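You operate a simulated robot arm through the tools that you are given. There is no shell and no other tool. Be economical: measure what you need, move in short steps, check, and stop when the job is done.

You are at the controls of a simulated two-armed robot. One attempt, no reset.

JOB
Pick up the yellow oil can with one hand, pass it to the other hand and put it on the top of the turf bench. Set down upright: yellow oil can.
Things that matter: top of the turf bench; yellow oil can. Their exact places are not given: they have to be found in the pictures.

Only the result counts: the job must be done as asked and must still hold three seconds after the hand-in. Knocking over, shifting, dropping, spilling or breaking anything else fails it.

ROBOT AND FRAMES
Two 7-joint arms with two-finger parallel grippers on one trunk, on a base that drives. Base frame: it is fixed to the floor where the robot stands at the start and does not move with it; the origin is under the middle of the robot, x ahead of it, y to its left, z up; the surface under the hand at the start is at about z = 800. Units: mm, degrees, N and s.
The left shoulder is at the start at [70, 163, 1120], the right one opposite. With the tool pointing down near the work surface each hand reaches from about 400 to 880 mm from the robot's upright axis, wherever it stands, measured 20 degrees to its own side. Places, roughly: top of the turf bench [700, -1800, 800]. Payload 3.43 kg a hand.
Tool frame (each hand has its own): the origin (TCP) lies between the finger pads and is the grasp point; the fingertips stand 34 mm ahead of it; z points along the fingers, y is the line along which they close. The gripper opens to 128 mm. The fingers are 24 mm wide and 12 mm thick; the gripper's body (48 by 130 mm) begins 96 mm behind the TCP.
Orientation is that of the tool frame in the base frame, as [roll, pitch, yaw] about the fixed x, y, z axes, in that order (R = Rz(yaw) Ry(pitch) Rx(roll)). With the fingers straight down and closing along the base's y, the tool's x points along the base's -x, its y along +y and its z along -z.

CONTROLS
- The arms move only by the tool nudge_tool. It takes "left_steps", "right_steps" or both (then of equal length, played together; a hand with none holds still); each is a list of rows, each a list of 3 entries, a list of its own where there are three numbers: the turn, a rotation vector about the tool's x, y, z in degrees, then the shift along the tool's x, y, z in mm, then the gripper command, from -1 (shut) to 1 (fully open), values between in proportion. In form: [[[ax, ay, az], [dx, dy, dz], jaw], ...]. A call has 1 to 10 rows; each row shifts and turns the commanded pose from where the row before left it, along the tool's axes as they then stand. Each row takes 0.2 s and may step no farther than 50 mm and 8.6 degrees from the row before; otherwise, or with a gripper value out of range, the whole call is refused. A pose out of reach is approached as far as the arm can. The call stops where the force on the tool passes 40 N (or 10 N more than at its start, if that is more) or the arm is blocked; 0.2 s more then pass. Each finger travels about 153 mm/s and halts on what it meets, pressing with about 29 N; the grip force reading is that of the motor and also rises with nothing between the fingers. The clock runs only during rows and for 0.2 s after the last one: add rows that do not move to give the fingers time. The reply holds the time, the measured pose of the TCP, the force on the tool along the base axes, the opening and the grip force, in the units named above and with some noise, with the torque about the TCP (base axes, N m) and any sound that the robot's microphone picked up.
- Cameras (640 x 400 px; columns grow to the right, rows downward): "scene" is now at [128.4, -30.7, 1359.9]; the picture's right is [-0.39, -0.92, 0.00], its down [-0.46, 0.19, -0.87] and it looks along [0.80, -0.34, -0.49] (base axes); focal length 284 px, centre (320, 200). "left" rides on the left gripper at [76, 11, -160] in its tool frame; the picture's right is [-0.15, 0.99, 0.00], its down [-0.88, -0.13, -0.46] and it looks along [-0.45, -0.07, 0.89] (tool axes); focal length 234 px, centre (320, 200). "right" rides on the right gripper at [76, -11, -160] in its tool frame; the picture's right is [0.15, 0.99, 0.00], its down [-0.88, 0.13, -0.46] and it looks along [-0.45, 0.07, 0.89] (tool axes); focal length 234 px, centre (320, 200).
- capture(camera): a new picture of that camera. The clock stands still meanwhile.
- slide_trunk(by): slides the trunk up (or, below 0, down) by that many mm; the arms and the scene camera ride with it, the base frame stays. It gives what a move gives, with no picture.
- steer(legs): drives the robot by 1 to 6 legs, each [ahead, left, turn to the left] in mm, mm and degrees, along the robot's own axes; the way and the turn of a leg run together, so that a leg with both is an arc; at most 1500 mm and 180 degrees a leg. The arms and the cameras ride along, it lands a little off, and it stops where it bumps. It gives what a move gives.
- pan_tilt(pan, tilt): turns the head with the scene camera to pan (to the left, within 86 degrees either way) and tilt (down, from -29 to 69), counted from straight ahead of the robot. It gives what a move gives.
- pixel_to_xyz(camera, pixels): for up to 12 pixels [column, row] of the newest picture of that camera ("zoom" is the newest enlarged one), the place [x, y, z] in the base frame of the surface seen there, good to about 3 mm, but the place of the scene camera against the robot may be out by one fixed shift of up to 12 mm in any direction. The clock stands still meanwhile.
- inspect(camera, box): a new picture of the part [left, top, right, bottom] of that camera's present view, enlarged. The clock stands still meanwhile.
- sign_off(): hands the job in; it is judged then, once.

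Go step by step. Measure first, check grasps and placings, and put right what went wrong. The budget is 80 turns and 78 pictures, counting those below and the enlarged ones. Unless the task says otherwise, let go and move clear before handing in, and close with one line.

The tools are called after ">>>" as name(argument=value, ...) on one line, values as JSON. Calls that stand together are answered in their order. nudge_tool: Moves the arms, as the interface text tells. Its arguments: {"type":"object","properties":{"left_steps":{"type":"array"},"right_steps":{"type":"array"}},"required":[]} The other tools are called the same way: slide_trunk (by) slides the trunk up or down; steer (legs) drives the base; pan_tilt (pan, tilt) turns the head that bears the scene camera; capture (camera) takes a picture; pixel_to_xyz (camera, pixels) gives the place of the surface under pixels of a picture; inspect (camera, box) takes an enlarged picture of a part of a camera's view; sign_off () hands the job in.

At the start:

```text
time: 0.0
left_eef_pos: [676.6, 153.5, 1108.7]
left_tool_rot: [-180.0, 0.0, -179.9]
left_force: [1.0, -0.2, -0.4]
left_moment: [0.01, 0.01, -0.03]
left_gripper_width: 128.0
left_finger_force: 0.1
right_eef_pos: [463.4, -301.0, 1041.7]
right_tool_rot: [-180.0, 0.0, -180.0]
right_force: [-0.3, -0.3, 0.6]
right_moment: [0.03, -0.01, 0.0]
right_gripper_width: 127.9
right_finger_force: 0.0
trunk travel left (down, up): [-600.0, 340.0]
robot x, y, heading: [0.5, 0.1, 0.0]
head pan, tilt: [-23.1, 29.6]
```

scene: 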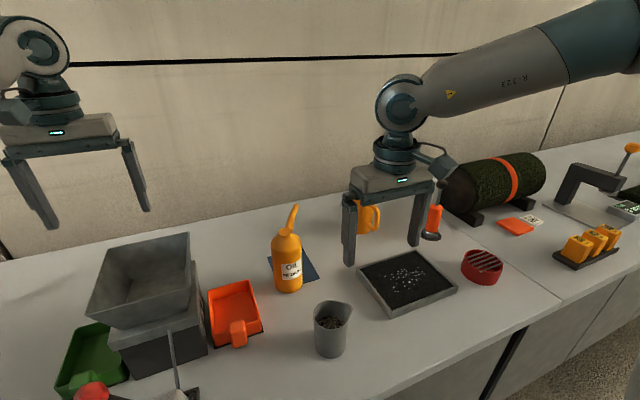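
right: 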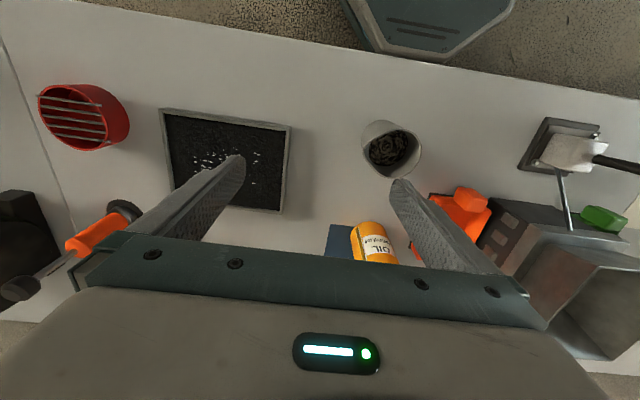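
left: 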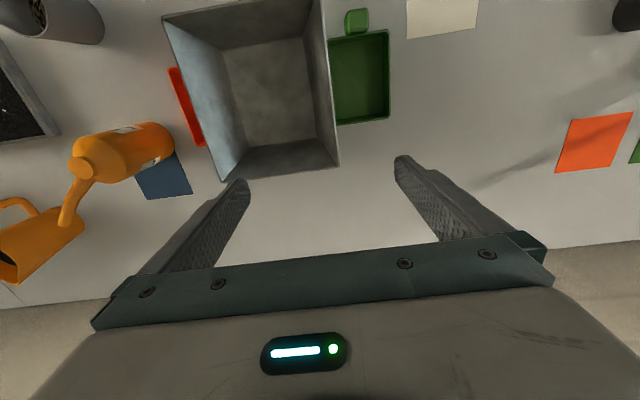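

The oil can (label "OIL") seems to stand at scene pixel (288,262), with another yellow jug at (368,217). I measure both and take a closer look.

>>> inspect(camera="scene", box=[200, 180, 440, 330])

>>> pixel_to_xyz(camera="scene", pixels=[[288, 290], [288, 265], [287, 240], [292, 215], [275, 260], [300, 260], [365, 230], [331, 315], [331, 350], [240, 300], [310, 275], [180, 270]])

>>> pan_tilt(pan=-75, tilt=25)

>>> capture(camera="scene")

```text
2.67 times, centred on (320, 255) of scene
```

zoom: 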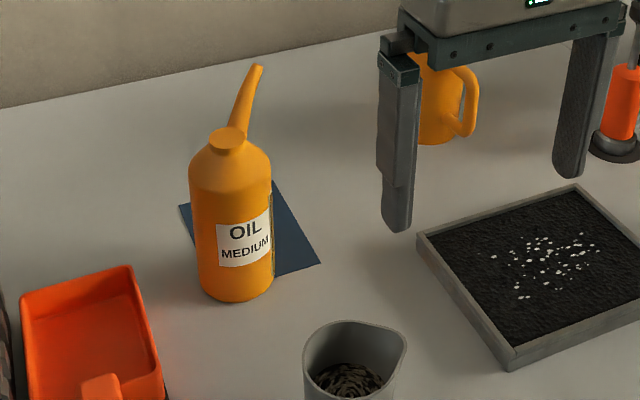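

```text
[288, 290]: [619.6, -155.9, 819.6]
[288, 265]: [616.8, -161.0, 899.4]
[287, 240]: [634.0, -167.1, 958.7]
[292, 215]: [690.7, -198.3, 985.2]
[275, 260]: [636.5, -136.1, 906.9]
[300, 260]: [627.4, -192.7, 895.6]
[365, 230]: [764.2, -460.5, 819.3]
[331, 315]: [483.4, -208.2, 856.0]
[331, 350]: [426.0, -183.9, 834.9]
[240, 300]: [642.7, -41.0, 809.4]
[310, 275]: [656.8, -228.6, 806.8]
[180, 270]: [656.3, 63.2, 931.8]
```

```text
time: 1.2
left_eef_pos: [676.5, 153.8, 1108.1]
left_tool_rot: [-179.9, -0.1, -179.9]
left_force: [0.0, 0.7, -0.5]
left_moment: [-0.01, 0.02, 0.01]
left_gripper_width: 127.8
left_finger_force: 0.0
right_eef_pos: [464.2, -302.0, 1041.5]
right_tool_rot: [180.0, 0.0, 179.9]
right_force: [-0.4, -0.2, 0.3]
right_moment: [0.03, -0.02, -0.03]
right_gripper_width: 128.0
right_finger_force: 0.0
trunk travel left (down, up): [-600.0, 340.0]
robot x, y, heading: [0.3, 2.0, 0.1]
head pan, tilt: [-75.0, 25.0]
```

```text
73 pictures are left
```

scene: 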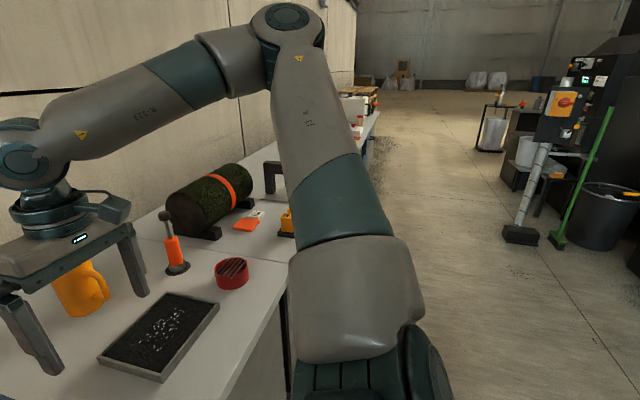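

The oil can stands at roughly (650,-165), z about 800 to 1000. The right arm hides the turf bench, so I drive along the bench to view the target before choosing grasps.

>>> steer(legs=[[-100, -900, 0]])

>>> pan_tilt(pan=-50, tilt=25)

>>> capture(camera="scene")

```text
time: 5.9
left_eef_pos: [575.2, -735.1, 1108.6]
left_tool_rot: [-179.9, 0.0, 179.7]
left_force: [0.2, 0.4, 0.6]
left_moment: [0.0, 0.02, -0.01]
left_gripper_width: 128.3
left_finger_force: 0.1
right_eef_pos: [359.9, -1189.1, 1042.0]
right_tool_rot: [180.0, 0.0, 179.4]
right_force: [-0.3, -0.2, 1.1]
right_moment: [0.0, -0.01, 0.01]
right_gripper_width: 128.1
right_finger_force: 0.1
trunk travel left (down, up): [-600.0, 340.0]
robot x, y, heading: [-103.2, -884.6, -0.3]
head pan, tilt: [-75.0, 25.0]
```

```text
time: 6.8
left_eef_pos: [574.9, -734.8, 1108.2]
left_tool_rot: [-180.0, 0.0, 179.7]
left_force: [-0.8, -0.2, -0.2]
left_moment: [-0.01, -0.03, -0.01]
left_gripper_width: 128.0
left_finger_force: 0.0
right_eef_pos: [361.2, -1189.3, 1041.2]
right_tool_rot: [180.0, 0.0, 179.6]
right_force: [-0.1, 0.0, -0.1]
right_moment: [-0.01, 0.0, -0.03]
right_gripper_width: 127.6
right_finger_force: 0.0
trunk travel left (down, up): [-600.0, 340.0]
robot x, y, heading: [-103.4, -883.4, -0.5]
head pan, tilt: [-50.0, 25.0]
```

```text
72 pictures are left
```

scene: 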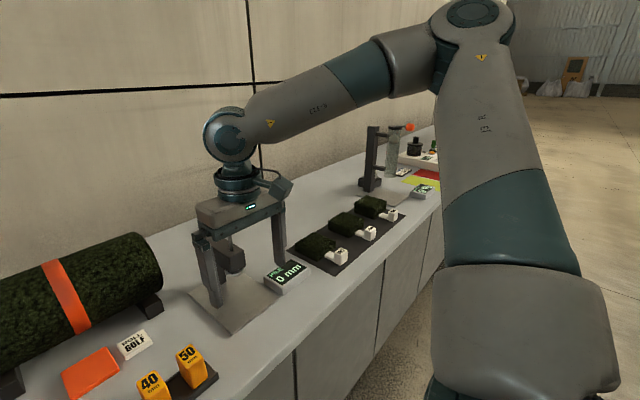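

The bench continues with turf samples near (350,230). I measure where they and the items beyond lie.

>>> pixel_to_xyz(camera="scene", pixels=[[230, 310], [318, 245], [345, 222], [372, 207], [375, 250], [340, 205], [375, 190], [422, 178], [415, 160], [395, 130], [280, 330], [265, 215]])

>>> steer(legs=[[0, -800, 0]])

>>> pan_tilt(pan=-10, tilt=35)

>>> capture(camera="scene")

```text
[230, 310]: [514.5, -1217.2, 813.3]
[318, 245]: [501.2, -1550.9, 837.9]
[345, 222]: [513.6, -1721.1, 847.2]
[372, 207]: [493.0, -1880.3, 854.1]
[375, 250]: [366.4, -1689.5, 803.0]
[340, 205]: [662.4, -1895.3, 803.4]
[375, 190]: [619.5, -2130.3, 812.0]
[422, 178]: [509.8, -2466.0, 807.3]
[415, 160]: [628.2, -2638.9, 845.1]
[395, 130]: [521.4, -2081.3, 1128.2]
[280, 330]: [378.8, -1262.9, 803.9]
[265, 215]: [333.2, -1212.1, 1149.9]
```

```text
time: 11.1
left_eef_pos: [572.9, -1517.3, 1107.9]
left_tool_rot: [-180.0, -0.1, -179.3]
left_force: [-1.1, 0.6, -0.3]
left_moment: [-0.03, 0.0, 0.0]
left_gripper_width: 127.9
left_finger_force: 0.1
right_eef_pos: [364.2, -1974.8, 1041.9]
right_tool_rot: [180.0, -0.1, -179.6]
right_force: [-0.3, -0.1, 0.2]
right_moment: [-0.01, 0.0, -0.02]
right_gripper_width: 128.0
right_finger_force: 0.0
trunk travel left (down, up): [-600.0, 340.0]
robot x, y, heading: [-101.5, -1679.9, 0.5]
head pan, tilt: [-50.0, 25.0]
```

```text
time: 12.1
left_eef_pos: [572.9, -1518.3, 1109.8]
left_tool_rot: [180.0, 0.0, -179.4]
left_force: [0.3, -0.3, 0.2]
left_moment: [0.02, -0.01, 0.0]
left_gripper_width: 128.0
left_finger_force: 0.0
right_eef_pos: [364.6, -1973.8, 1041.1]
right_tool_rot: [179.9, 0.0, -179.6]
right_force: [-0.5, -0.9, -0.1]
right_moment: [0.0, 0.01, -0.02]
right_gripper_width: 128.2
right_finger_force: 0.0
trunk travel left (down, up): [-600.0, 340.0]
robot x, y, heading: [-102.3, -1676.0, 0.6]
head pan, tilt: [-10.0, 35.0]
```

```text
71 pictures are left
```

scene: 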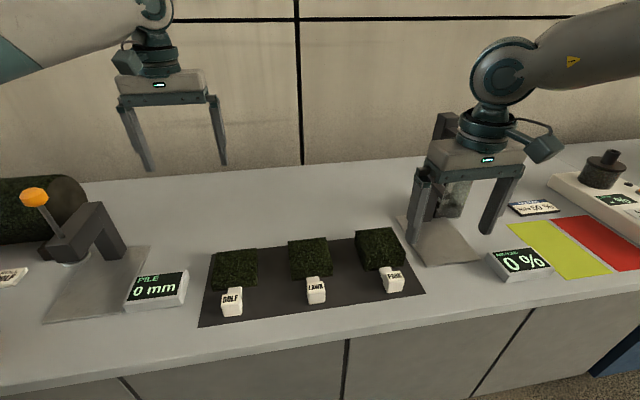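

This section is the turf bench (samples, pile meter). The free area behind the samples, around pixel (295,205), looks like the spot for setting down; I measure it.

>>> pixel_to_xyz(camera="scene", pixels=[[295, 210], [295, 185], [230, 210], [360, 200], [310, 245], [235, 255], [375, 232], [440, 255], [100, 225], [180, 230], [405, 215], [345, 340]])

>>> steer(legs=[[0, 1000, 0], [0, 700, 0]])

>>> pan_tilt(pan=-15, tilt=30)

>>> capture(camera="scene")

```text
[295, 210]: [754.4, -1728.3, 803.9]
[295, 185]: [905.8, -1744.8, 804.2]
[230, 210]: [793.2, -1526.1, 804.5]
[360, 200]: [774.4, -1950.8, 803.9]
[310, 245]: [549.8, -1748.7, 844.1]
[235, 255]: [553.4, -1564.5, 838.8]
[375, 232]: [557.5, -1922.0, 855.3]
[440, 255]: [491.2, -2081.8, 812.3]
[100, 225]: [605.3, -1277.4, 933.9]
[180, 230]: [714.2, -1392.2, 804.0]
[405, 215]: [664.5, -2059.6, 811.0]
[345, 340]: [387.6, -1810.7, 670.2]
```

```text
time: 20.6
left_eef_pos: [568.3, 148.7, 1107.5]
left_tool_rot: [-180.0, 0.0, -179.8]
left_force: [0.2, -0.5, -0.1]
left_moment: [0.01, -0.04, 0.0]
left_gripper_width: 127.9
left_finger_force: 0.1
right_eef_pos: [358.1, -304.9, 1041.6]
right_tool_rot: [179.9, -0.1, -179.9]
right_force: [-1.9, 0.7, -0.5]
right_moment: [-0.01, 0.01, 0.01]
right_gripper_width: 128.0
right_finger_force: 0.1
trunk travel left (down, up): [-600.0, 340.0]
robot x, y, heading: [-106.0, -7.8, 0.0]
head pan, tilt: [-10.0, 35.0]
```

```text
time: 21.3
left_eef_pos: [569.6, 148.1, 1108.5]
left_tool_rot: [179.9, -0.1, -179.8]
left_force: [0.1, 0.4, -0.1]
left_moment: [0.02, -0.02, 0.01]
left_gripper_width: 128.1
left_finger_force: 0.1
right_eef_pos: [358.3, -305.5, 1042.5]
right_tool_rot: [180.0, 0.0, -179.9]
right_force: [0.2, 1.1, -0.3]
right_moment: [0.01, 0.03, 0.02]
right_gripper_width: 128.1
right_finger_force: 0.1
trunk travel left (down, up): [-600.0, 340.0]
robot x, y, heading: [-108.1, -3.5, 0.1]
head pan, tilt: [-15.0, 30.0]
```

```text
70 pictures are left
```

scene: 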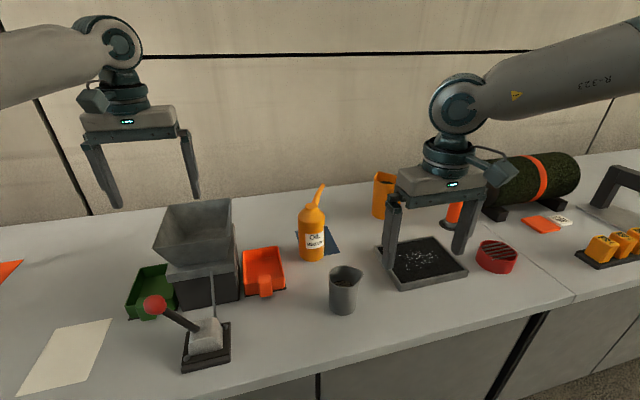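

The free area behind the turf samples is around (720,-1740, 800). I now measure the can closely from here.

>>> inspect(camera="scene", box=[240, 170, 400, 270])

>>> pixel_to_xyz(camera="zoom", pixels=[[335, 68], [322, 95], [305, 130], [285, 160], [285, 150], [265, 146], [300, 170], [238, 270], [285, 270], [335, 270], [288, 345], [285, 190]])

```text
4.00 times, centred on (320, 220) of scene
```

zoom: 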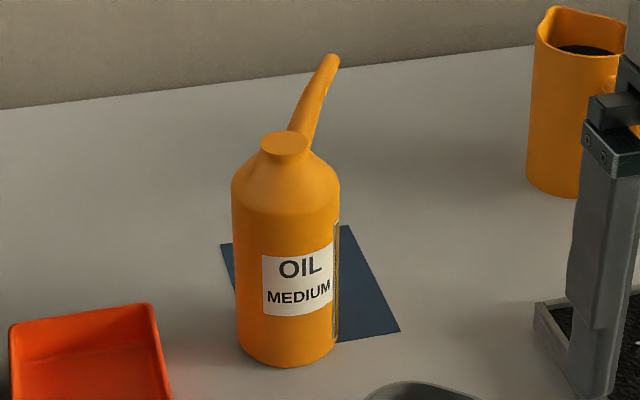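

```text
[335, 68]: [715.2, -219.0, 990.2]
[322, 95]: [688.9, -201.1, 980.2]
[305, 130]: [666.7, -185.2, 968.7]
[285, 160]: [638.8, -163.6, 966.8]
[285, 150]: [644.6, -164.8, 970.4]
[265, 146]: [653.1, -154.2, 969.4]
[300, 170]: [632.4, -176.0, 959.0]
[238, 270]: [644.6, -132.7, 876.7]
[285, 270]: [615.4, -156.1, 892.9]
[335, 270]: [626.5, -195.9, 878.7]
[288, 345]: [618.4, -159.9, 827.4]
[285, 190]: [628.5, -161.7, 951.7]
```

The can's axis is about (648,-163), body radius about 33, cap top z about 970, spout tip (717,-220,990). I move the base closer and check the arms' view of the can, since the hand camera has no fixed shift.

>>> steer(legs=[[100, -150, 0]])

>>> capture(camera="left")

>>> capture(camera="right")

```text
time: 22.8
left_eef_pos: [667.1, -2.5, 1107.5]
left_tool_rot: [-180.0, -0.1, -179.9]
left_force: [-0.1, 0.6, -0.5]
left_moment: [0.03, -0.02, -0.02]
left_gripper_width: 128.0
left_finger_force: 0.1
right_eef_pos: [456.7, -457.7, 1041.4]
right_tool_rot: [179.9, 0.1, 179.9]
right_force: [-0.2, -0.7, -1.2]
right_moment: [0.03, 0.02, 0.03]
right_gripper_width: 128.0
right_finger_force: 0.0
trunk travel left (down, up): [-600.0, 340.0]
robot x, y, heading: [-7.0, -157.9, -0.1]
head pan, tilt: [-15.0, 30.0]
```

```text
68 pictures are left
```

left: 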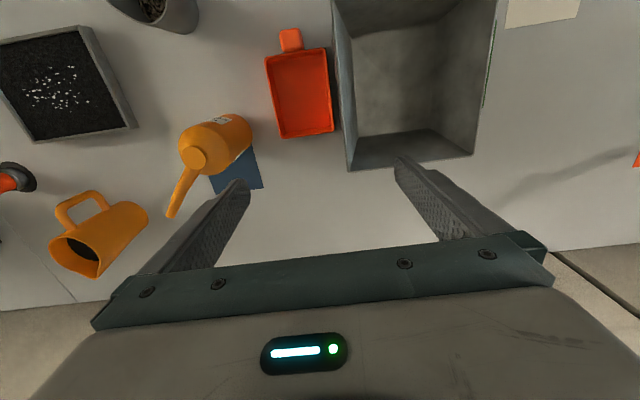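

```text
67 pictures are left
```

right: 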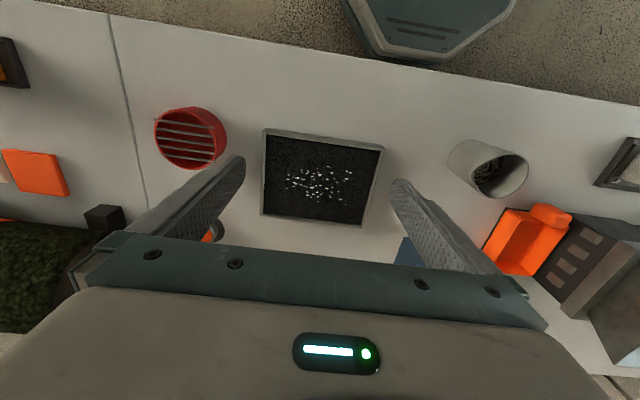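

In the left view the cap is at about (193,160) and spout tip (171,214). I measure them.

>>> pixel_to_xyz(camera="left", pixels=[[193, 160], [184, 155], [200, 166], [171, 213], [182, 190], [215, 130], [245, 125], [200, 120], [300, 100], [265, 60], [230, 220], [290, 180]])

>>> nudge_tool(left_steps=[[[0, 0, 8], [0, -40, 0], 1], [[0, 0, 8], [0, -40, 0], 1], [[0, 0, 8], [0, -30, 0], 1], [[0, 0, 8], [0, -20, 0], 1], [[0, 0, 8], [0, 0, 0], 1], [[0, 0, 0], [0, 0, 0], 1]])

>>> capture(camera="left")

```text
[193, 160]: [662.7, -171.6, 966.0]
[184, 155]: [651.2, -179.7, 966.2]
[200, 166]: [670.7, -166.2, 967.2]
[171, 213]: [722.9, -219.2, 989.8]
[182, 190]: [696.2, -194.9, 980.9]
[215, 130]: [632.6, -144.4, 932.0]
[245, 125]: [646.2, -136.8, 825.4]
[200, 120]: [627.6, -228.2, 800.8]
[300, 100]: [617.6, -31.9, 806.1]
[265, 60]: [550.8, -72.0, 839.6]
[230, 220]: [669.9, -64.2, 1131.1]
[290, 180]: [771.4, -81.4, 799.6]
```

```text
time: 24.2
left_eef_pos: [644.9, -130.1, 1108.3]
left_tool_rot: [-180.0, 0.0, 140.0]
left_force: [0.6, 0.1, 0.9]
left_moment: [0.0, -0.02, 0.02]
left_gripper_width: 128.1
left_finger_force: 0.0
right_eef_pos: [455.3, -459.2, 1041.8]
right_tool_rot: [-180.0, 0.0, -180.0]
right_force: [0.8, -0.2, -0.2]
right_moment: [0.04, -0.02, 0.02]
right_gripper_width: 127.8
right_finger_force: 0.0
trunk travel left (down, up): [-600.0, 340.0]
robot x, y, heading: [-7.6, -157.9, 0.0]
head pan, tilt: [-15.0, 30.0]
```

```text
66 pictures are left
```

left: 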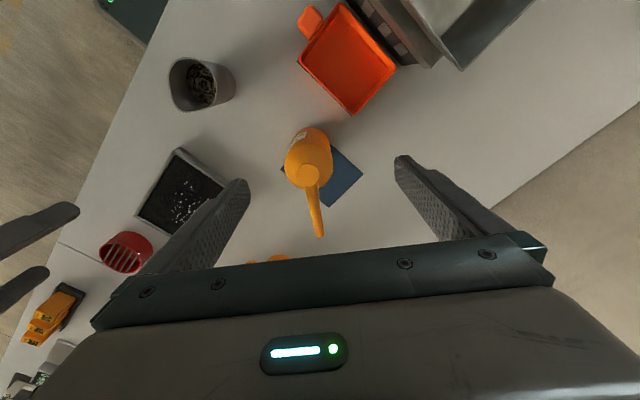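

The spout now runs nearly straight in the tool's x direction. I measure cap (308,176) and spout tip (319,235).

>>> pixel_to_xyz(camera="left", pixels=[[308, 176], [300, 175], [316, 176], [308, 168], [308, 184], [319, 234], [312, 200], [286, 160], [332, 160], [308, 140]])

```text
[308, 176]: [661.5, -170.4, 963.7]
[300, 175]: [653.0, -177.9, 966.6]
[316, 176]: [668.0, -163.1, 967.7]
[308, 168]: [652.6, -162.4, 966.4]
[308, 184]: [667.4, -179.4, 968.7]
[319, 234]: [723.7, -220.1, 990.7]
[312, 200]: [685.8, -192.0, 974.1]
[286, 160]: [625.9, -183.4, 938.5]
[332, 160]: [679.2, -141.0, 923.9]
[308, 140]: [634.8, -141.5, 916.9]
```

Cap axis from the hand camera is (660,-170), top z 966. I shift over it and descend in stages, with the jaws open.

>>> nudge_tool(left_steps=[[[0, 0, 0], [-37.2, -21, 0], 1], [[0, 0, 0], [0, 0, 40], 1], [[0, 0, 0], [0, 0, 40], 1], [[0, 0, 0], [0, 0, 20], 1], [[0, 0, 0], [0, 0, 0], 1]])

>>> capture(camera="left")

>>> capture(camera="scene")

```text
time: 25.4
left_eef_pos: [660.3, -170.3, 1007.7]
left_tool_rot: [179.9, 0.2, 140.0]
left_force: [0.3, -0.3, -0.2]
left_moment: [-0.01, -0.02, 0.01]
left_gripper_width: 127.9
left_finger_force: 0.1
right_eef_pos: [456.2, -457.9, 1042.8]
right_tool_rot: [-179.9, 0.0, 180.0]
right_force: [-0.7, -0.3, -1.1]
right_moment: [-0.05, -0.04, 0.0]
right_gripper_width: 128.3
right_finger_force: 0.0
trunk travel left (down, up): [-600.0, 340.0]
robot x, y, heading: [-7.8, -158.8, -0.1]
head pan, tilt: [-15.0, 30.0]
```

```text
65 pictures are left
```

left: 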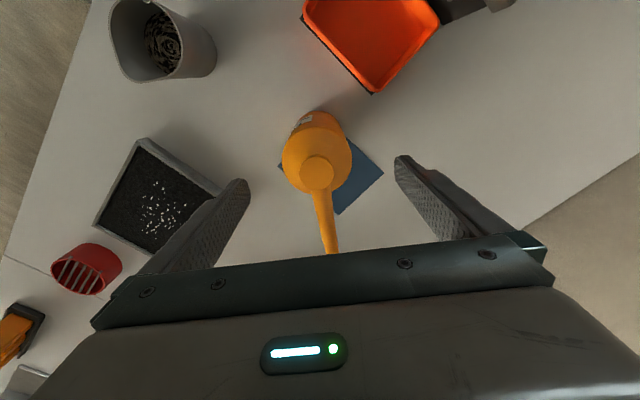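

```text
64 pictures are left
```

scene: 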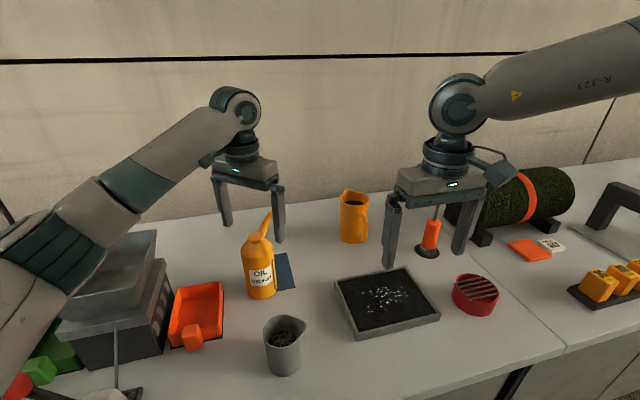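

The cap centre is at (317,168), almost exactly on the tool axis (column 320). I confirm by measuring before the final descent.

>>> pixel_to_xyz(camera="left", pixels=[[317, 170], [303, 169], [331, 169], [317, 158], [317, 183], [284, 155], [350, 155]])

```text
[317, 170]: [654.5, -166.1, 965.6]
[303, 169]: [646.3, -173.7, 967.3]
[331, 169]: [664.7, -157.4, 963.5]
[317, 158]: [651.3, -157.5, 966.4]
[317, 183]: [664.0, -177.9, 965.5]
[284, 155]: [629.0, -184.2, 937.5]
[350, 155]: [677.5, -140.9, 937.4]
```

Cap centre is (657,-167), only 4 mm along tool x. I correct, descend to z=915 and close.

>>> nudge_tool(left_steps=[[[0, 0, 0], [4, 0, 30], 1], [[0, 0, 0], [0, 0, 30], 1], [[0, 0, 0], [0, 0, 20], 1], [[0, 0, 0], [0, 0, 13], 1], [[0, 0, 0], [0, 0, 0], 1], [[0, 0, 0], [0, 0, 0], 0.3], [[0, 0, 0], [0, 0, 0], 0], [[0, 0, 0], [0, 0, 0], -0.5], [[0, 0, 0], [0, 0, 0], -0.5], [[0, 0, 0], [0, 0, 0], -0.5]])

>>> capture(camera="scene")

```text
time: 27.6
left_eef_pos: [655.4, -167.3, 916.4]
left_tool_rot: [180.0, 0.1, 140.1]
left_force: [0.4, 0.5, 2.7]
left_moment: [0.07, -0.18, 0.06]
left_gripper_width: 72.5
left_finger_force: 29.1
right_eef_pos: [454.8, -457.9, 1041.0]
right_tool_rot: [179.9, 0.2, -180.0]
right_force: [0.1, 0.2, 0.3]
right_moment: [0.05, 0.02, -0.02]
right_gripper_width: 128.1
right_finger_force: 0.1
trunk travel left (down, up): [-600.0, 340.0]
robot x, y, heading: [-5.9, -157.5, -0.2]
head pan, tilt: [-15.0, 30.0]
```

```text
63 pictures are left
```

scene: 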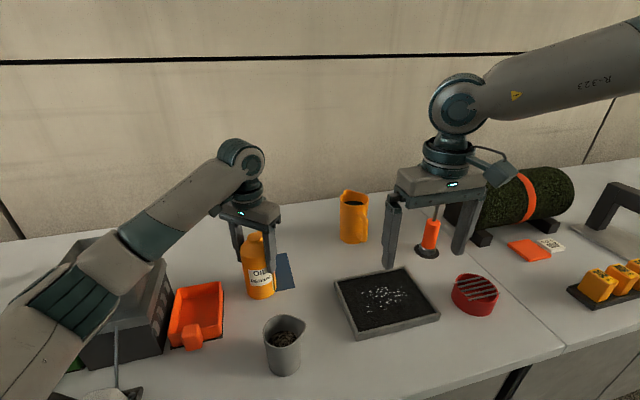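

The can is gripped (width 72.5, force 29). I lift it 200 mm and bring it back toward the robot.

>>> nudge_tool(left_steps=[[[0, 0, 0], [0, 0, -15], -0.5], [[0, 0, 0], [0, 0, -35], -0.5], [[0, 0, 0], [0, 0, -45], -0.5], [[0, 0, 0], [0, 0, -45], -0.5], [[0, 0, 0], [0, 0, -45], -0.5], [[0, 0, 0], [0, 0, -25], -0.5], [[0, 0, 0], [30, -25, 0], -0.5], [[0, 0, 0], [30, -25, 0], -0.5], [[0, 0, 0], [17, -14, 0], -0.5], [[0, 0, 0], [0, 0, 0], -0.5]])

>>> capture(camera="scene")

```text
time: 29.8
left_eef_pos: [556.3, -165.7, 1125.6]
left_tool_rot: [-180.0, 0.1, 140.1]
left_force: [-0.4, -0.1, -4.9]
left_moment: [-0.01, -0.01, -0.03]
left_gripper_width: 72.5
left_finger_force: 29.6
right_eef_pos: [455.9, -458.8, 1041.6]
right_tool_rot: [179.9, -0.1, -180.0]
right_force: [-0.3, 0.5, 0.0]
right_moment: [-0.01, -0.02, 0.0]
right_gripper_width: 128.0
right_finger_force: 0.0
trunk travel left (down, up): [-600.0, 340.0]
robot x, y, heading: [-14.3, -159.2, 0.1]
head pan, tilt: [-15.0, 30.0]
```

```text
62 pictures are left
```

scene: 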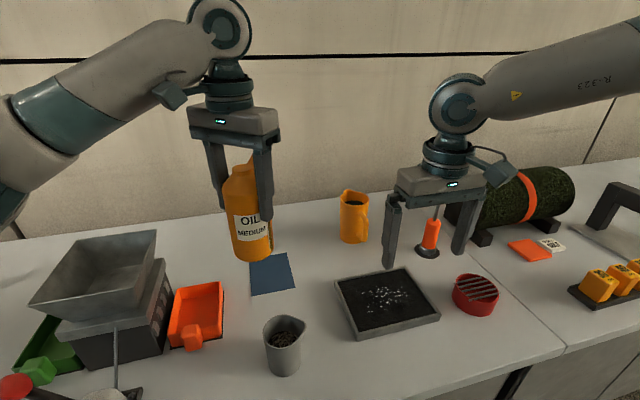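

The can hangs at axis (556,-166), bottom z about 1009. I turn the right hand to point forward-left (azimuth 50°) and 30° downward, away from the can first.

>>> nudge_tool(right_steps=[[[0, 0, -8.4], [0, 0, -20], 1], [[0, 0, -8.4], [0, 0, -20], 1], [[0, 0, -8.4], [0, 0, -20], 1], [[0, 0, -8.4], [0, 0, -20], 1], [[0, 0, -8.4], [0, 0, 0], 1], [[0, 0, -8], [0, 0, 0], 1], [[0, -8.5, 0], [0, 0, 0], 1], [[0, -8.5, 0], [0, 0, 0], 1], [[0, -8.5, 0], [0, 0, 0], 1], [[0, 0, 0], [0, 0, 0], 1]])

>>> nudge_tool(right_steps=[[[0, -8.5, 0], [0, 0, 0], 1], [[0, -8.5, 0], [0, 0, 0], 1], [[0, -8.5, 0], [0, 0, 0], 1], [[0, -8.5, 0], [0, 0, 0], 1], [[0, 0, 0], [0, 0, 0], 1], [[0, 0, 0], [0, 0, 0], 1]])

>>> capture(camera="scene")

```text
time: 32.0
left_eef_pos: [557.2, -164.5, 1125.7]
left_tool_rot: [-179.9, 0.0, 140.1]
left_force: [0.2, -0.1, -3.6]
left_moment: [0.01, 0.05, 0.01]
left_gripper_width: 72.5
left_finger_force: 29.1
right_eef_pos: [454.8, -458.0, 1120.8]
right_tool_rot: [-179.9, 25.5, -129.9]
right_force: [0.0, 0.4, 0.3]
right_moment: [-0.02, -0.02, 0.0]
right_gripper_width: 128.2
right_finger_force: 0.1
trunk travel left (down, up): [-600.0, 340.0]
robot x, y, heading: [-4.8, -154.7, 0.1]
head pan, tilt: [-15.0, 30.0]
```

```text
time: 33.4
left_eef_pos: [556.9, -166.5, 1125.7]
left_tool_rot: [-179.9, -0.1, 140.1]
left_force: [-0.6, 0.6, -4.9]
left_moment: [0.04, 0.05, -0.01]
left_gripper_width: 72.3
left_finger_force: 28.6
right_eef_pos: [447.0, -422.8, 1125.2]
right_tool_rot: [-179.9, 59.6, -130.3]
right_force: [0.5, 0.0, -0.4]
right_moment: [-0.01, -0.03, -0.02]
right_gripper_width: 127.9
right_finger_force: 0.0
right hand out of reach, approached as far as the arm can: row 2, 3, 4
trunk travel left (down, up): [-600.0, 340.0]
robot x, y, heading: [-5.6, -159.9, 0.1]
head pan, tilt: [-15.0, 30.0]
```

```text
61 pictures are left
```

scene: 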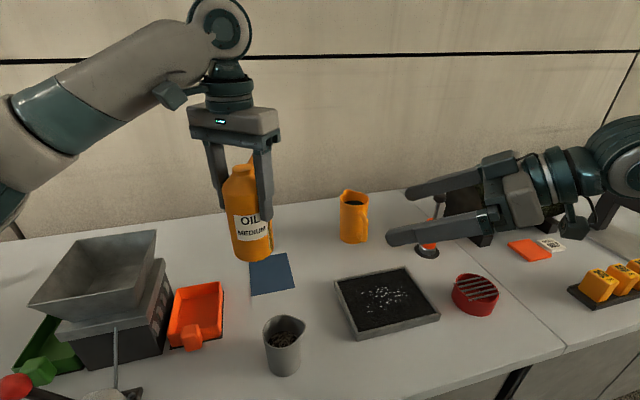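

The hand is oriented right, having been pulled slightly by reach. I move it to the pre-approach point (484,-252,1122) behind the can.

>>> nudge_tool(right_steps=[[[0, 0, 0], [-17.8, 22, 30.4], 1], [[0, 0, 0], [-17.8, 22, 30.4], 1], [[0, 0, 0], [-17.8, 22, 30.4], 1], [[0, 0, 0], [-17.8, 22, 30.4], 1], [[0, 0, 0], [-17.8, 22, 30.4], 1], [[0, 0, 0], [0, 0, 0], 1]])

>>> capture(camera="scene")

>>> capture(camera="right")

```text
time: 34.8
left_eef_pos: [554.9, -167.6, 1126.1]
left_tool_rot: [-179.9, 0.0, 140.1]
left_force: [0.1, -0.4, -3.5]
left_moment: [0.03, 0.0, -0.01]
left_gripper_width: 72.2
left_finger_force: 28.8
right_eef_pos: [479.1, -216.4, 1128.6]
right_tool_rot: [-179.9, 59.6, -130.0]
right_force: [-0.1, 0.3, -0.1]
right_moment: [0.03, 0.01, 0.04]
right_gripper_width: 128.0
right_finger_force: 0.0
right hand out of reach, approached as far as the arm can: row 3
trunk travel left (down, up): [-600.0, 340.0]
robot x, y, heading: [-8.2, -158.5, 0.1]
head pan, tilt: [-15.0, 30.0]
```

```text
60 pictures are left
```

scene: 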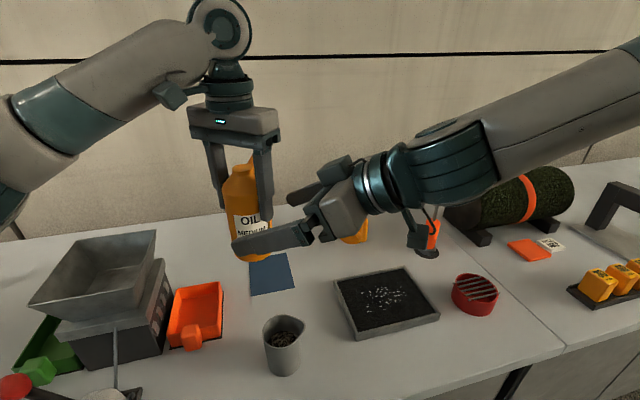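

```text
59 pictures are left
```

right: 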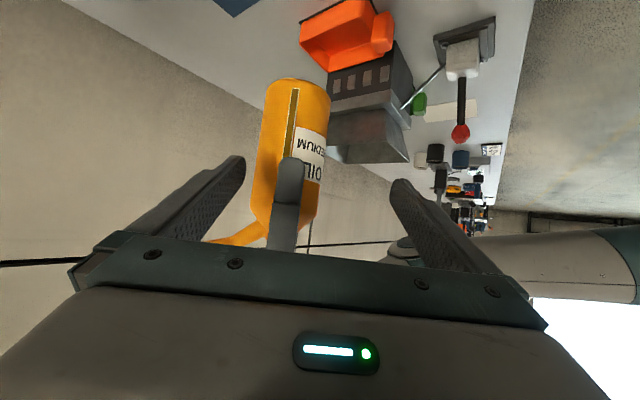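

The right hand sits at (479,-216,1128); needed remaining offset in tool axes is about x +17.6, y -27, z +112. I correct laterally first, then verify.

>>> nudge_tool(right_steps=[[[0, 0, 0], [0, -10, -20], 1], [[0, 0, 0], [17, -17, 0], 1], [[0, 0, 0], [0, 0, 0], 1]])

>>> capture(camera="right")

>>> pixel_to_xyz(camera="right", pixels=[[270, 120], [300, 120], [325, 120], [300, 90], [300, 160], [285, 210], [300, 180]])

```text
time: 35.6
left_eef_pos: [555.9, -165.2, 1125.7]
left_tool_rot: [-180.0, -0.1, 140.1]
left_force: [-0.4, 0.5, -4.0]
left_moment: [0.02, -0.01, 0.02]
left_gripper_width: 72.3
left_finger_force: 29.0
right_eef_pos: [485.8, -252.5, 1124.2]
right_tool_rot: [-179.9, 59.5, -129.9]
right_force: [-0.3, 1.0, -0.1]
right_moment: [-0.02, 0.0, 0.0]
right_gripper_width: 128.1
right_finger_force: 0.0
trunk travel left (down, up): [-600.0, 340.0]
robot x, y, heading: [-9.1, -157.2, 0.1]
head pan, tilt: [-15.0, 30.0]
```

```text
58 pictures are left
```

right: 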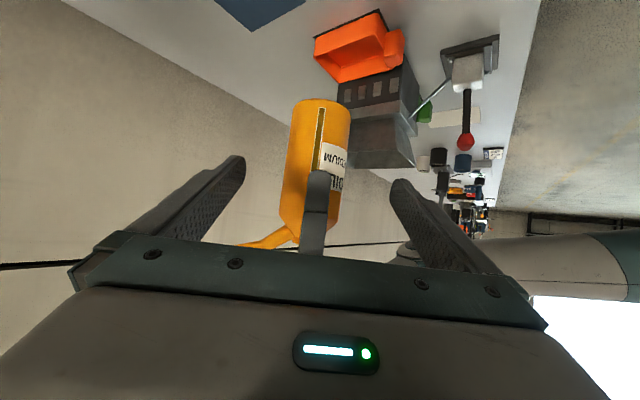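

```text
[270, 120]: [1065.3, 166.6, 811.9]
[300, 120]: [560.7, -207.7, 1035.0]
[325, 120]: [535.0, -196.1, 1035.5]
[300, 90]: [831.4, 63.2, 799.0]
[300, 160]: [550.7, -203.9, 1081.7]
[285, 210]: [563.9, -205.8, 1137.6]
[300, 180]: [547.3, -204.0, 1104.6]
```

Can is centred between the right fingers; about 130 mm remain along the tool axis. I advance in short steps.

>>> nudge_tool(right_steps=[[[0, 0, 0], [2, 2, 30], 1], [[0, 0, 0], [0, 0, 30], 1], [[0, 0, 0], [0, 0, 25], 1], [[0, 0, 0], [0, 0, 15], 1], [[0, 0, 0], [0, 0, 0], 1]])

>>> capture(camera="right")

>>> capture(camera="scene")

```text
time: 36.8
left_eef_pos: [555.2, -167.6, 1125.5]
left_tool_rot: [-180.0, 0.0, 140.1]
left_force: [0.2, -0.6, -4.1]
left_moment: [0.04, -0.01, -0.02]
left_gripper_width: 72.4
left_finger_force: 28.8
right_eef_pos: [536.7, -188.0, 1070.1]
right_tool_rot: [179.9, 59.4, -130.0]
right_force: [-1.1, 0.4, 1.0]
right_moment: [-0.01, 0.0, 0.02]
right_gripper_width: 127.9
right_finger_force: 0.0
trunk travel left (down, up): [-600.0, 340.0]
robot x, y, heading: [-6.5, -155.9, -0.1]
head pan, tilt: [-15.0, 30.0]
```

```text
57 pictures are left
```

right: 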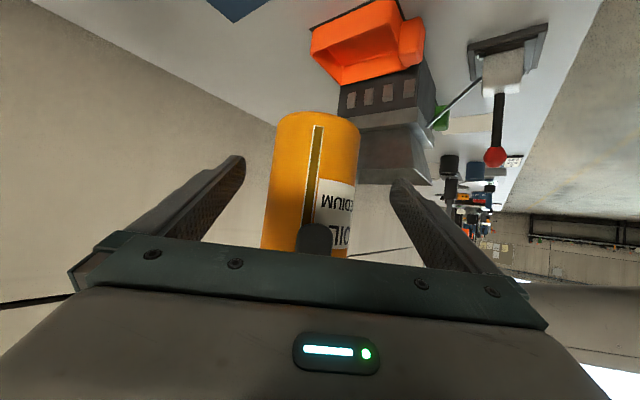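

```text
56 pictures are left
```

scene: 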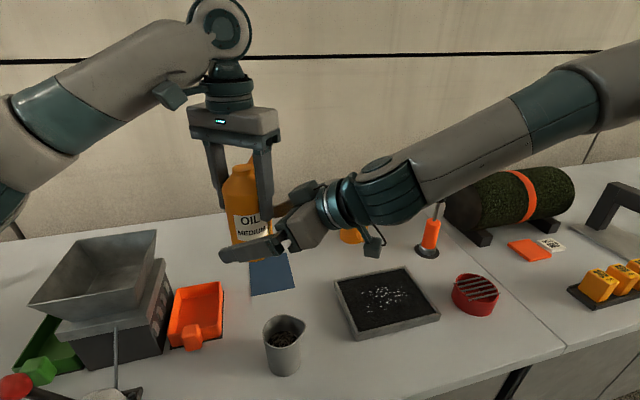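

About 31 mm remain. I advance it and close the right hand on the lower body.

>>> nudge_tool(right_steps=[[[0, 0, 0], [-3, 0, 15], 1], [[0, 0, 0], [0, 0, 15], 1], [[0, 0, 0], [0, 0, 0], 1], [[0, 0, 0], [0, 0, 0], 0.35], [[0, 0, 0], [0, 0, 0], 0.1], [[0, 0, 0], [0, 0, 0], -0.5], [[0, 0, 0], [0, 0, 0], -0.5], [[0, 0, 0], [0, 0, 0], -0.5]])

>>> capture(camera="scene")

>>> capture(camera="left")

```text
time: 38.6
left_eef_pos: [556.5, -165.5, 1124.6]
left_tool_rot: [-180.0, 0.1, 140.2]
left_force: [-11.8, 17.2, -1.0]
left_moment: [0.12, 0.06, 0.56]
left_gripper_width: 72.2
left_finger_force: 29.5
right_eef_pos: [555.7, -167.3, 1057.2]
right_tool_rot: [179.9, 59.4, -130.2]
right_force: [12.8, -17.7, -0.5]
right_moment: [1.13, 0.73, -0.59]
right_gripper_width: 73.4
right_finger_force: 29.2
trunk travel left (down, up): [-600.0, 340.0]
robot x, y, heading: [-5.5, -156.5, 0.2]
head pan, tilt: [-15.0, 30.0]
```

```text
55 pictures are left
```

scene: 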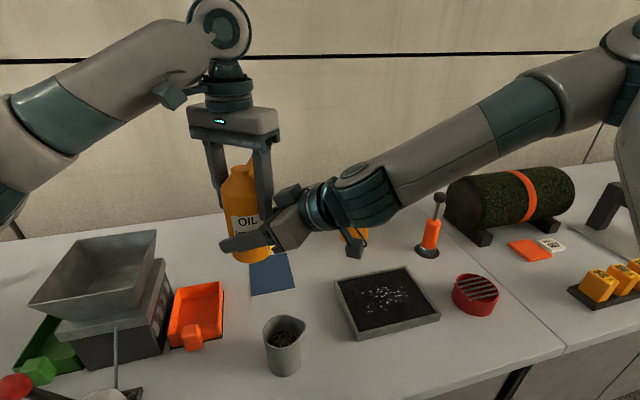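

```text
54 pictures are left
```

left: 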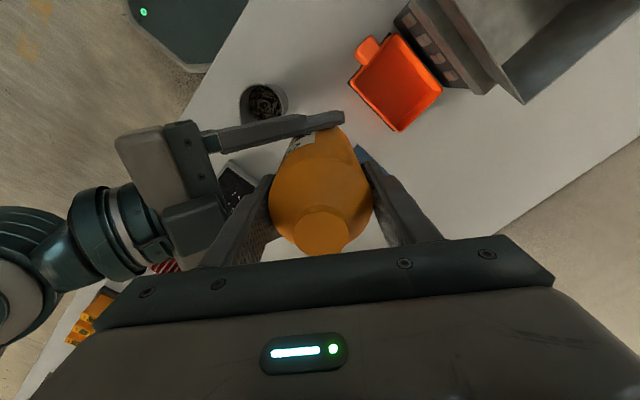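

Both hands hold the can (72 and 73 mm), with about 21 N sideways strain along the right tool's -y. I relax it with a small right nudge.

>>> nudge_tool(right_steps=[[[0, 0, 0], [0, -1.5, 0], -0.7], [[0, 0, 0], [0, 0, 0], -0.7]])

```text
time: 39.2
left_eef_pos: [556.4, -165.8, 1125.5]
left_tool_rot: [-180.0, 0.0, 140.2]
left_force: [-11.1, 16.9, 1.6]
left_moment: [0.19, 0.21, 0.49]
left_gripper_width: 71.9
left_finger_force: 29.0
right_eef_pos: [556.7, -168.0, 1056.6]
right_tool_rot: [179.9, 59.5, -130.1]
right_force: [10.2, -16.4, -1.9]
right_moment: [0.98, 0.54, -0.53]
right_gripper_width: 73.5
right_finger_force: 28.5
trunk travel left (down, up): [-600.0, 340.0]
robot x, y, heading: [-11.4, -158.4, 0.1]
head pan, tilt: [-15.0, 30.0]
```

>>> nudge_tool(right_steps=[[[0, 0, 0], [0, -3, 0], -0.7], [[0, 0, 0], [0, 0, 0], -0.7]])

```text
time: 39.8
left_eef_pos: [557.3, -167.2, 1123.9]
left_tool_rot: [179.9, 0.1, 140.1]
left_force: [5.9, 5.9, -0.1]
left_moment: [-0.01, -0.58, 0.53]
left_gripper_width: 72.1
left_finger_force: 28.8
right_eef_pos: [556.2, -169.4, 1057.1]
right_tool_rot: [179.8, 59.4, -129.8]
right_force: [-6.3, -6.3, 0.1]
right_moment: [0.44, 0.16, -0.52]
right_gripper_width: 73.4
right_finger_force: 29.3
trunk travel left (down, up): [-600.0, 340.0]
robot x, y, heading: [-4.6, -157.1, 0.1]
head pan, tilt: [-15.0, 30.0]
```

Strain is down to about 8 N. I open the left hand modestly (to ~90 mm) and draw it straight up.

>>> nudge_tool(left_steps=[[[0, 0, 0], [0, 0, 0], 0.4], [[0, 0, 0], [0, 0, 0], 0.4], [[0, 0, 0], [0, 0, -15], 0.4], [[0, 0, 0], [0, 0, -25], 0.4], [[0, 0, 0], [0, 0, -40], 0.4], [[0, 0, 0], [0, 0, -40], 0.4], [[0, 0, 0], [0, 0, -40], 0.4], [[0, 0, 0], [0, 0, 0], 0.4]])

>>> capture(camera="scene")

```text
time: 41.6
left_eef_pos: [560.0, -164.3, 1282.3]
left_tool_rot: [-179.9, 0.0, 140.1]
left_force: [0.6, 0.0, -0.1]
left_moment: [0.0, 0.01, 0.03]
left_gripper_width: 89.5
left_finger_force: 0.1
right_eef_pos: [559.6, -169.0, 1057.3]
right_tool_rot: [179.9, 59.5, -130.0]
right_force: [-0.3, -0.1, 0.5]
right_moment: [0.01, -0.01, 0.0]
right_gripper_width: 73.3
right_finger_force: 28.5
trunk travel left (down, up): [-600.0, 340.0]
robot x, y, heading: [-6.2, -156.3, 0.1]
head pan, tilt: [-15.0, 30.0]
```

```text
53 pictures are left
```

scene: 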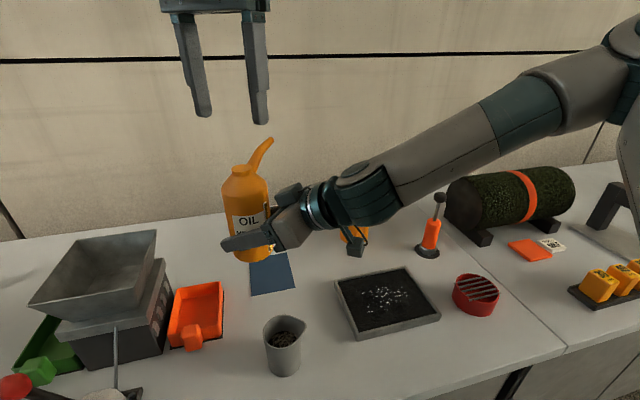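

The right hand alone holds the can upright, left is clear. I move the left hand aside and drive along to the turf bench.

>>> nudge_tool(left_steps=[[[0, 0, 0], [20, 40, 0], 0.4], [[0, 0, 0], [20, 40, 0], 0.4], [[0, 0, 0], [20, 40, 0], 0.4], [[0, 0, 0], [20, 40, 0], 0.4], [[0, 0, 0], [20, 40, 0], 0.4], [[0, 0, 0], [0, 0, 0], 0.4]])

>>> steer(legs=[[-60, 0, 0], [0, -770, 0], [0, -770, 0]])

>>> capture(camera="scene")

```text
time: 43.0
left_eef_pos: [608.7, 50.3, 1285.1]
left_tool_rot: [-180.0, -0.1, 140.1]
left_force: [0.1, 0.3, 0.1]
left_moment: [0.05, 0.01, 0.0]
left_gripper_width: 89.6
left_finger_force: 0.0
right_eef_pos: [557.6, -171.4, 1056.9]
right_tool_rot: [179.9, 59.5, -130.1]
right_force: [0.6, -0.6, 0.1]
right_moment: [0.0, -0.01, 0.02]
right_gripper_width: 73.3
right_finger_force: 28.9
trunk travel left (down, up): [-600.0, 340.0]
robot x, y, heading: [-8.8, -160.0, 0.1]
head pan, tilt: [-15.0, 30.0]
```

```text
time: 49.4
left_eef_pos: [555.1, -971.8, 1284.2]
left_tool_rot: [179.9, -0.3, 140.7]
left_force: [0.6, -1.6, -0.7]
left_moment: [0.1, 0.08, 0.01]
left_gripper_width: 89.5
left_finger_force: 0.0
right_eef_pos: [498.5, -1186.8, 1056.2]
right_tool_rot: [179.3, 59.3, -128.8]
right_force: [-5.9, 13.2, -7.2]
right_moment: [-0.13, -0.09, -0.05]
right_gripper_width: 73.5
right_finger_force: 29.5
trunk travel left (down, up): [-600.0, 340.0]
robot x, y, heading: [-64.7, -1178.4, 0.5]
head pan, tilt: [-15.0, 30.0]
stopped in leg 3: the force on the tool passed its limit at 61 N (the readings are from after the stop); the commanded pose is now the measured one
```

```text
52 pictures are left
```

scene: 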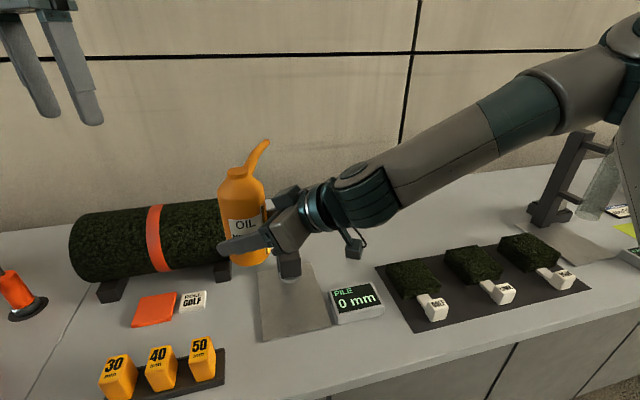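

The hand bumped something (61 N) — likely the pile gauge's post hidden behind the hand. I look closely before moving.

>>> inspect(camera="scene", box=[200, 170, 400, 350])

>>> capture(camera="right")

>>> capture(camera="left")

```text
2.22 times, centred on (300, 260) of scene
```

zoom: 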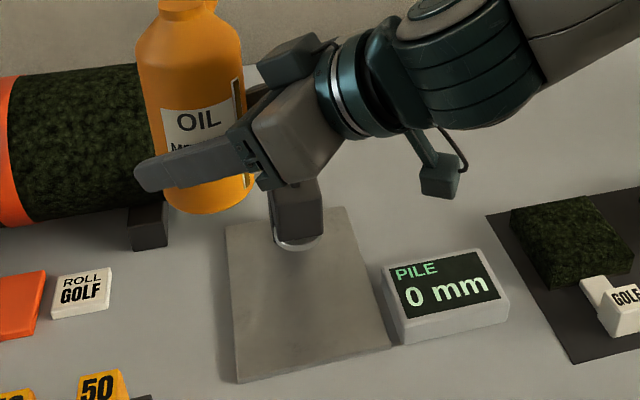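

```text
50 pictures are left
```

right: 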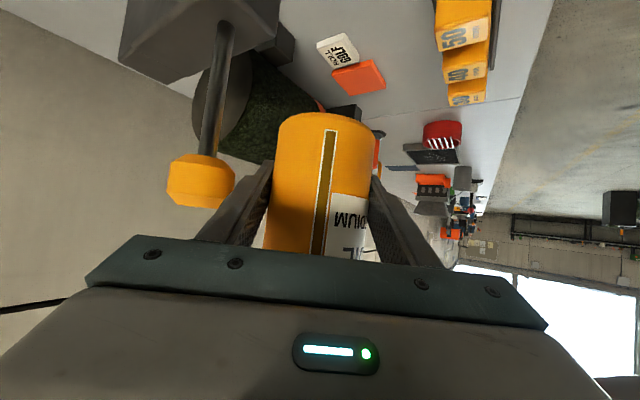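

```text
49 pictures are left
```

left: 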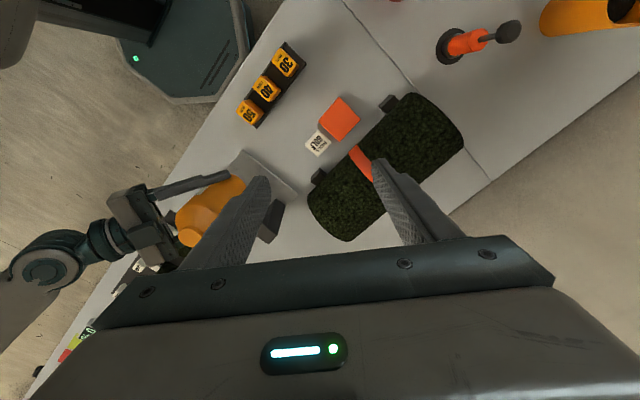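

The gauge's orange knob (200,182 in the right view) touched the right finger/palm. I back straight off, then raise the trunk and inspect.

>>> steer(legs=[[0, 60, 0]])

>>> slide_trunk(by=200)

>>> pan_tilt(pan=-15, tilt=45)

>>> capture(camera="scene")

```text
time: 50.4
left_eef_pos: [554.5, -913.7, 1284.3]
left_tool_rot: [-180.0, 0.0, 140.6]
left_force: [-0.4, 0.7, 0.3]
left_moment: [0.0, 0.01, 0.05]
left_gripper_width: 89.8
left_finger_force: 0.0
right_eef_pos: [498.9, -1131.9, 1056.9]
right_tool_rot: [179.6, 59.5, -128.9]
right_force: [0.1, -0.1, -4.2]
right_moment: [0.01, 0.01, 0.02]
right_gripper_width: 73.2
right_finger_force: 28.6
trunk travel left (down, up): [-600.0, 340.0]
robot x, y, heading: [-61.9, -1129.2, 0.5]
head pan, tilt: [-15.0, 30.0]
```

```text
time: 52.5
left_eef_pos: [552.8, -912.4, 1484.3]
left_tool_rot: [-179.8, 0.0, 140.5]
left_force: [2.0, -0.3, 0.4]
left_moment: [0.0, -0.01, 0.0]
left_gripper_width: 89.9
left_finger_force: 0.2
right_eef_pos: [497.3, -1131.0, 1257.7]
right_tool_rot: [179.6, 59.5, -128.8]
right_force: [-0.4, 0.3, -3.8]
right_moment: [0.02, -0.01, -0.03]
right_gripper_width: 73.2
right_finger_force: 28.7
trunk travel left (down, up): [-800.0, 140.0]
robot x, y, heading: [-65.0, -1126.8, 0.4]
head pan, tilt: [-15.0, 30.0]
```

```text
time: 53.3
left_eef_pos: [552.6, -912.5, 1484.2]
left_tool_rot: [-179.9, 0.0, 140.6]
left_force: [0.4, 0.6, 0.1]
left_moment: [0.02, 0.04, -0.02]
left_gripper_width: 89.4
left_finger_force: 0.2
right_eef_pos: [499.3, -1130.2, 1258.4]
right_tool_rot: [179.7, 59.5, -128.8]
right_force: [0.8, 0.2, -4.5]
right_moment: [-0.01, 0.0, 0.0]
right_gripper_width: 73.2
right_finger_force: 28.9
trunk travel left (down, up): [-800.0, 140.0]
robot x, y, heading: [-63.1, -1125.8, 0.6]
head pan, tilt: [-15.0, 45.0]
```

```text
48 pictures are left
```

scene: 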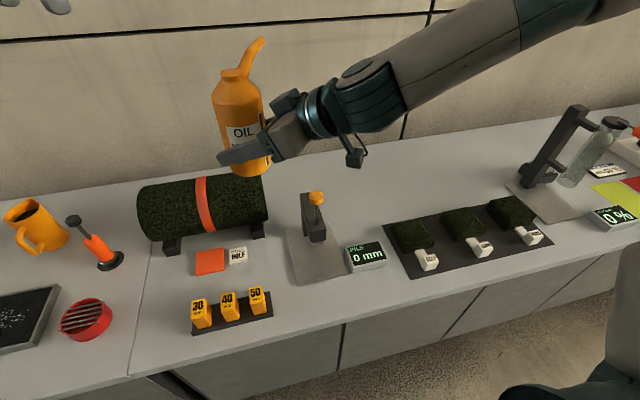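

The gauge stands upright. I measure its plate corners to check whether it shifted, by comparing with the earlier picture.

>>> inspect(camera="scene", box=[260, 170, 400, 300])

>>> pixel_to_xyz(camera="scene", pixels=[[297, 281], [347, 273], [289, 230], [317, 197], [347, 250], [355, 272], [308, 205], [410, 275]])

```text
3.08 times, centred on (330, 235) of scene
```

zoom: 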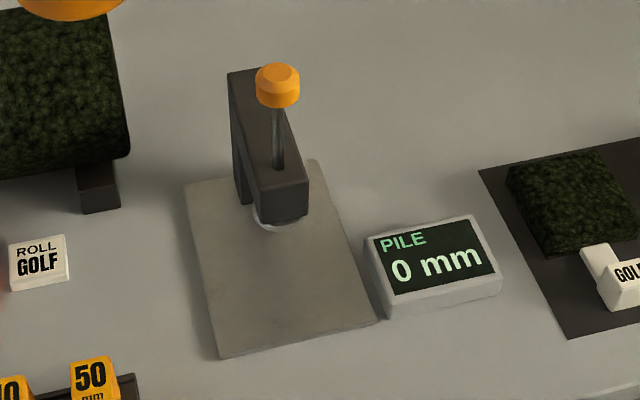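

```text
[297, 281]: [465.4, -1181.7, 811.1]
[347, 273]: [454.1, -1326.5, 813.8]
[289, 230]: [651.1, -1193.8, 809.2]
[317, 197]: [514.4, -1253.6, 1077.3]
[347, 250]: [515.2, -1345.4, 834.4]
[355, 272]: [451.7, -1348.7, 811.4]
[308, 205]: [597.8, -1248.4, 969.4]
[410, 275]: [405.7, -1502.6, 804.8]
```

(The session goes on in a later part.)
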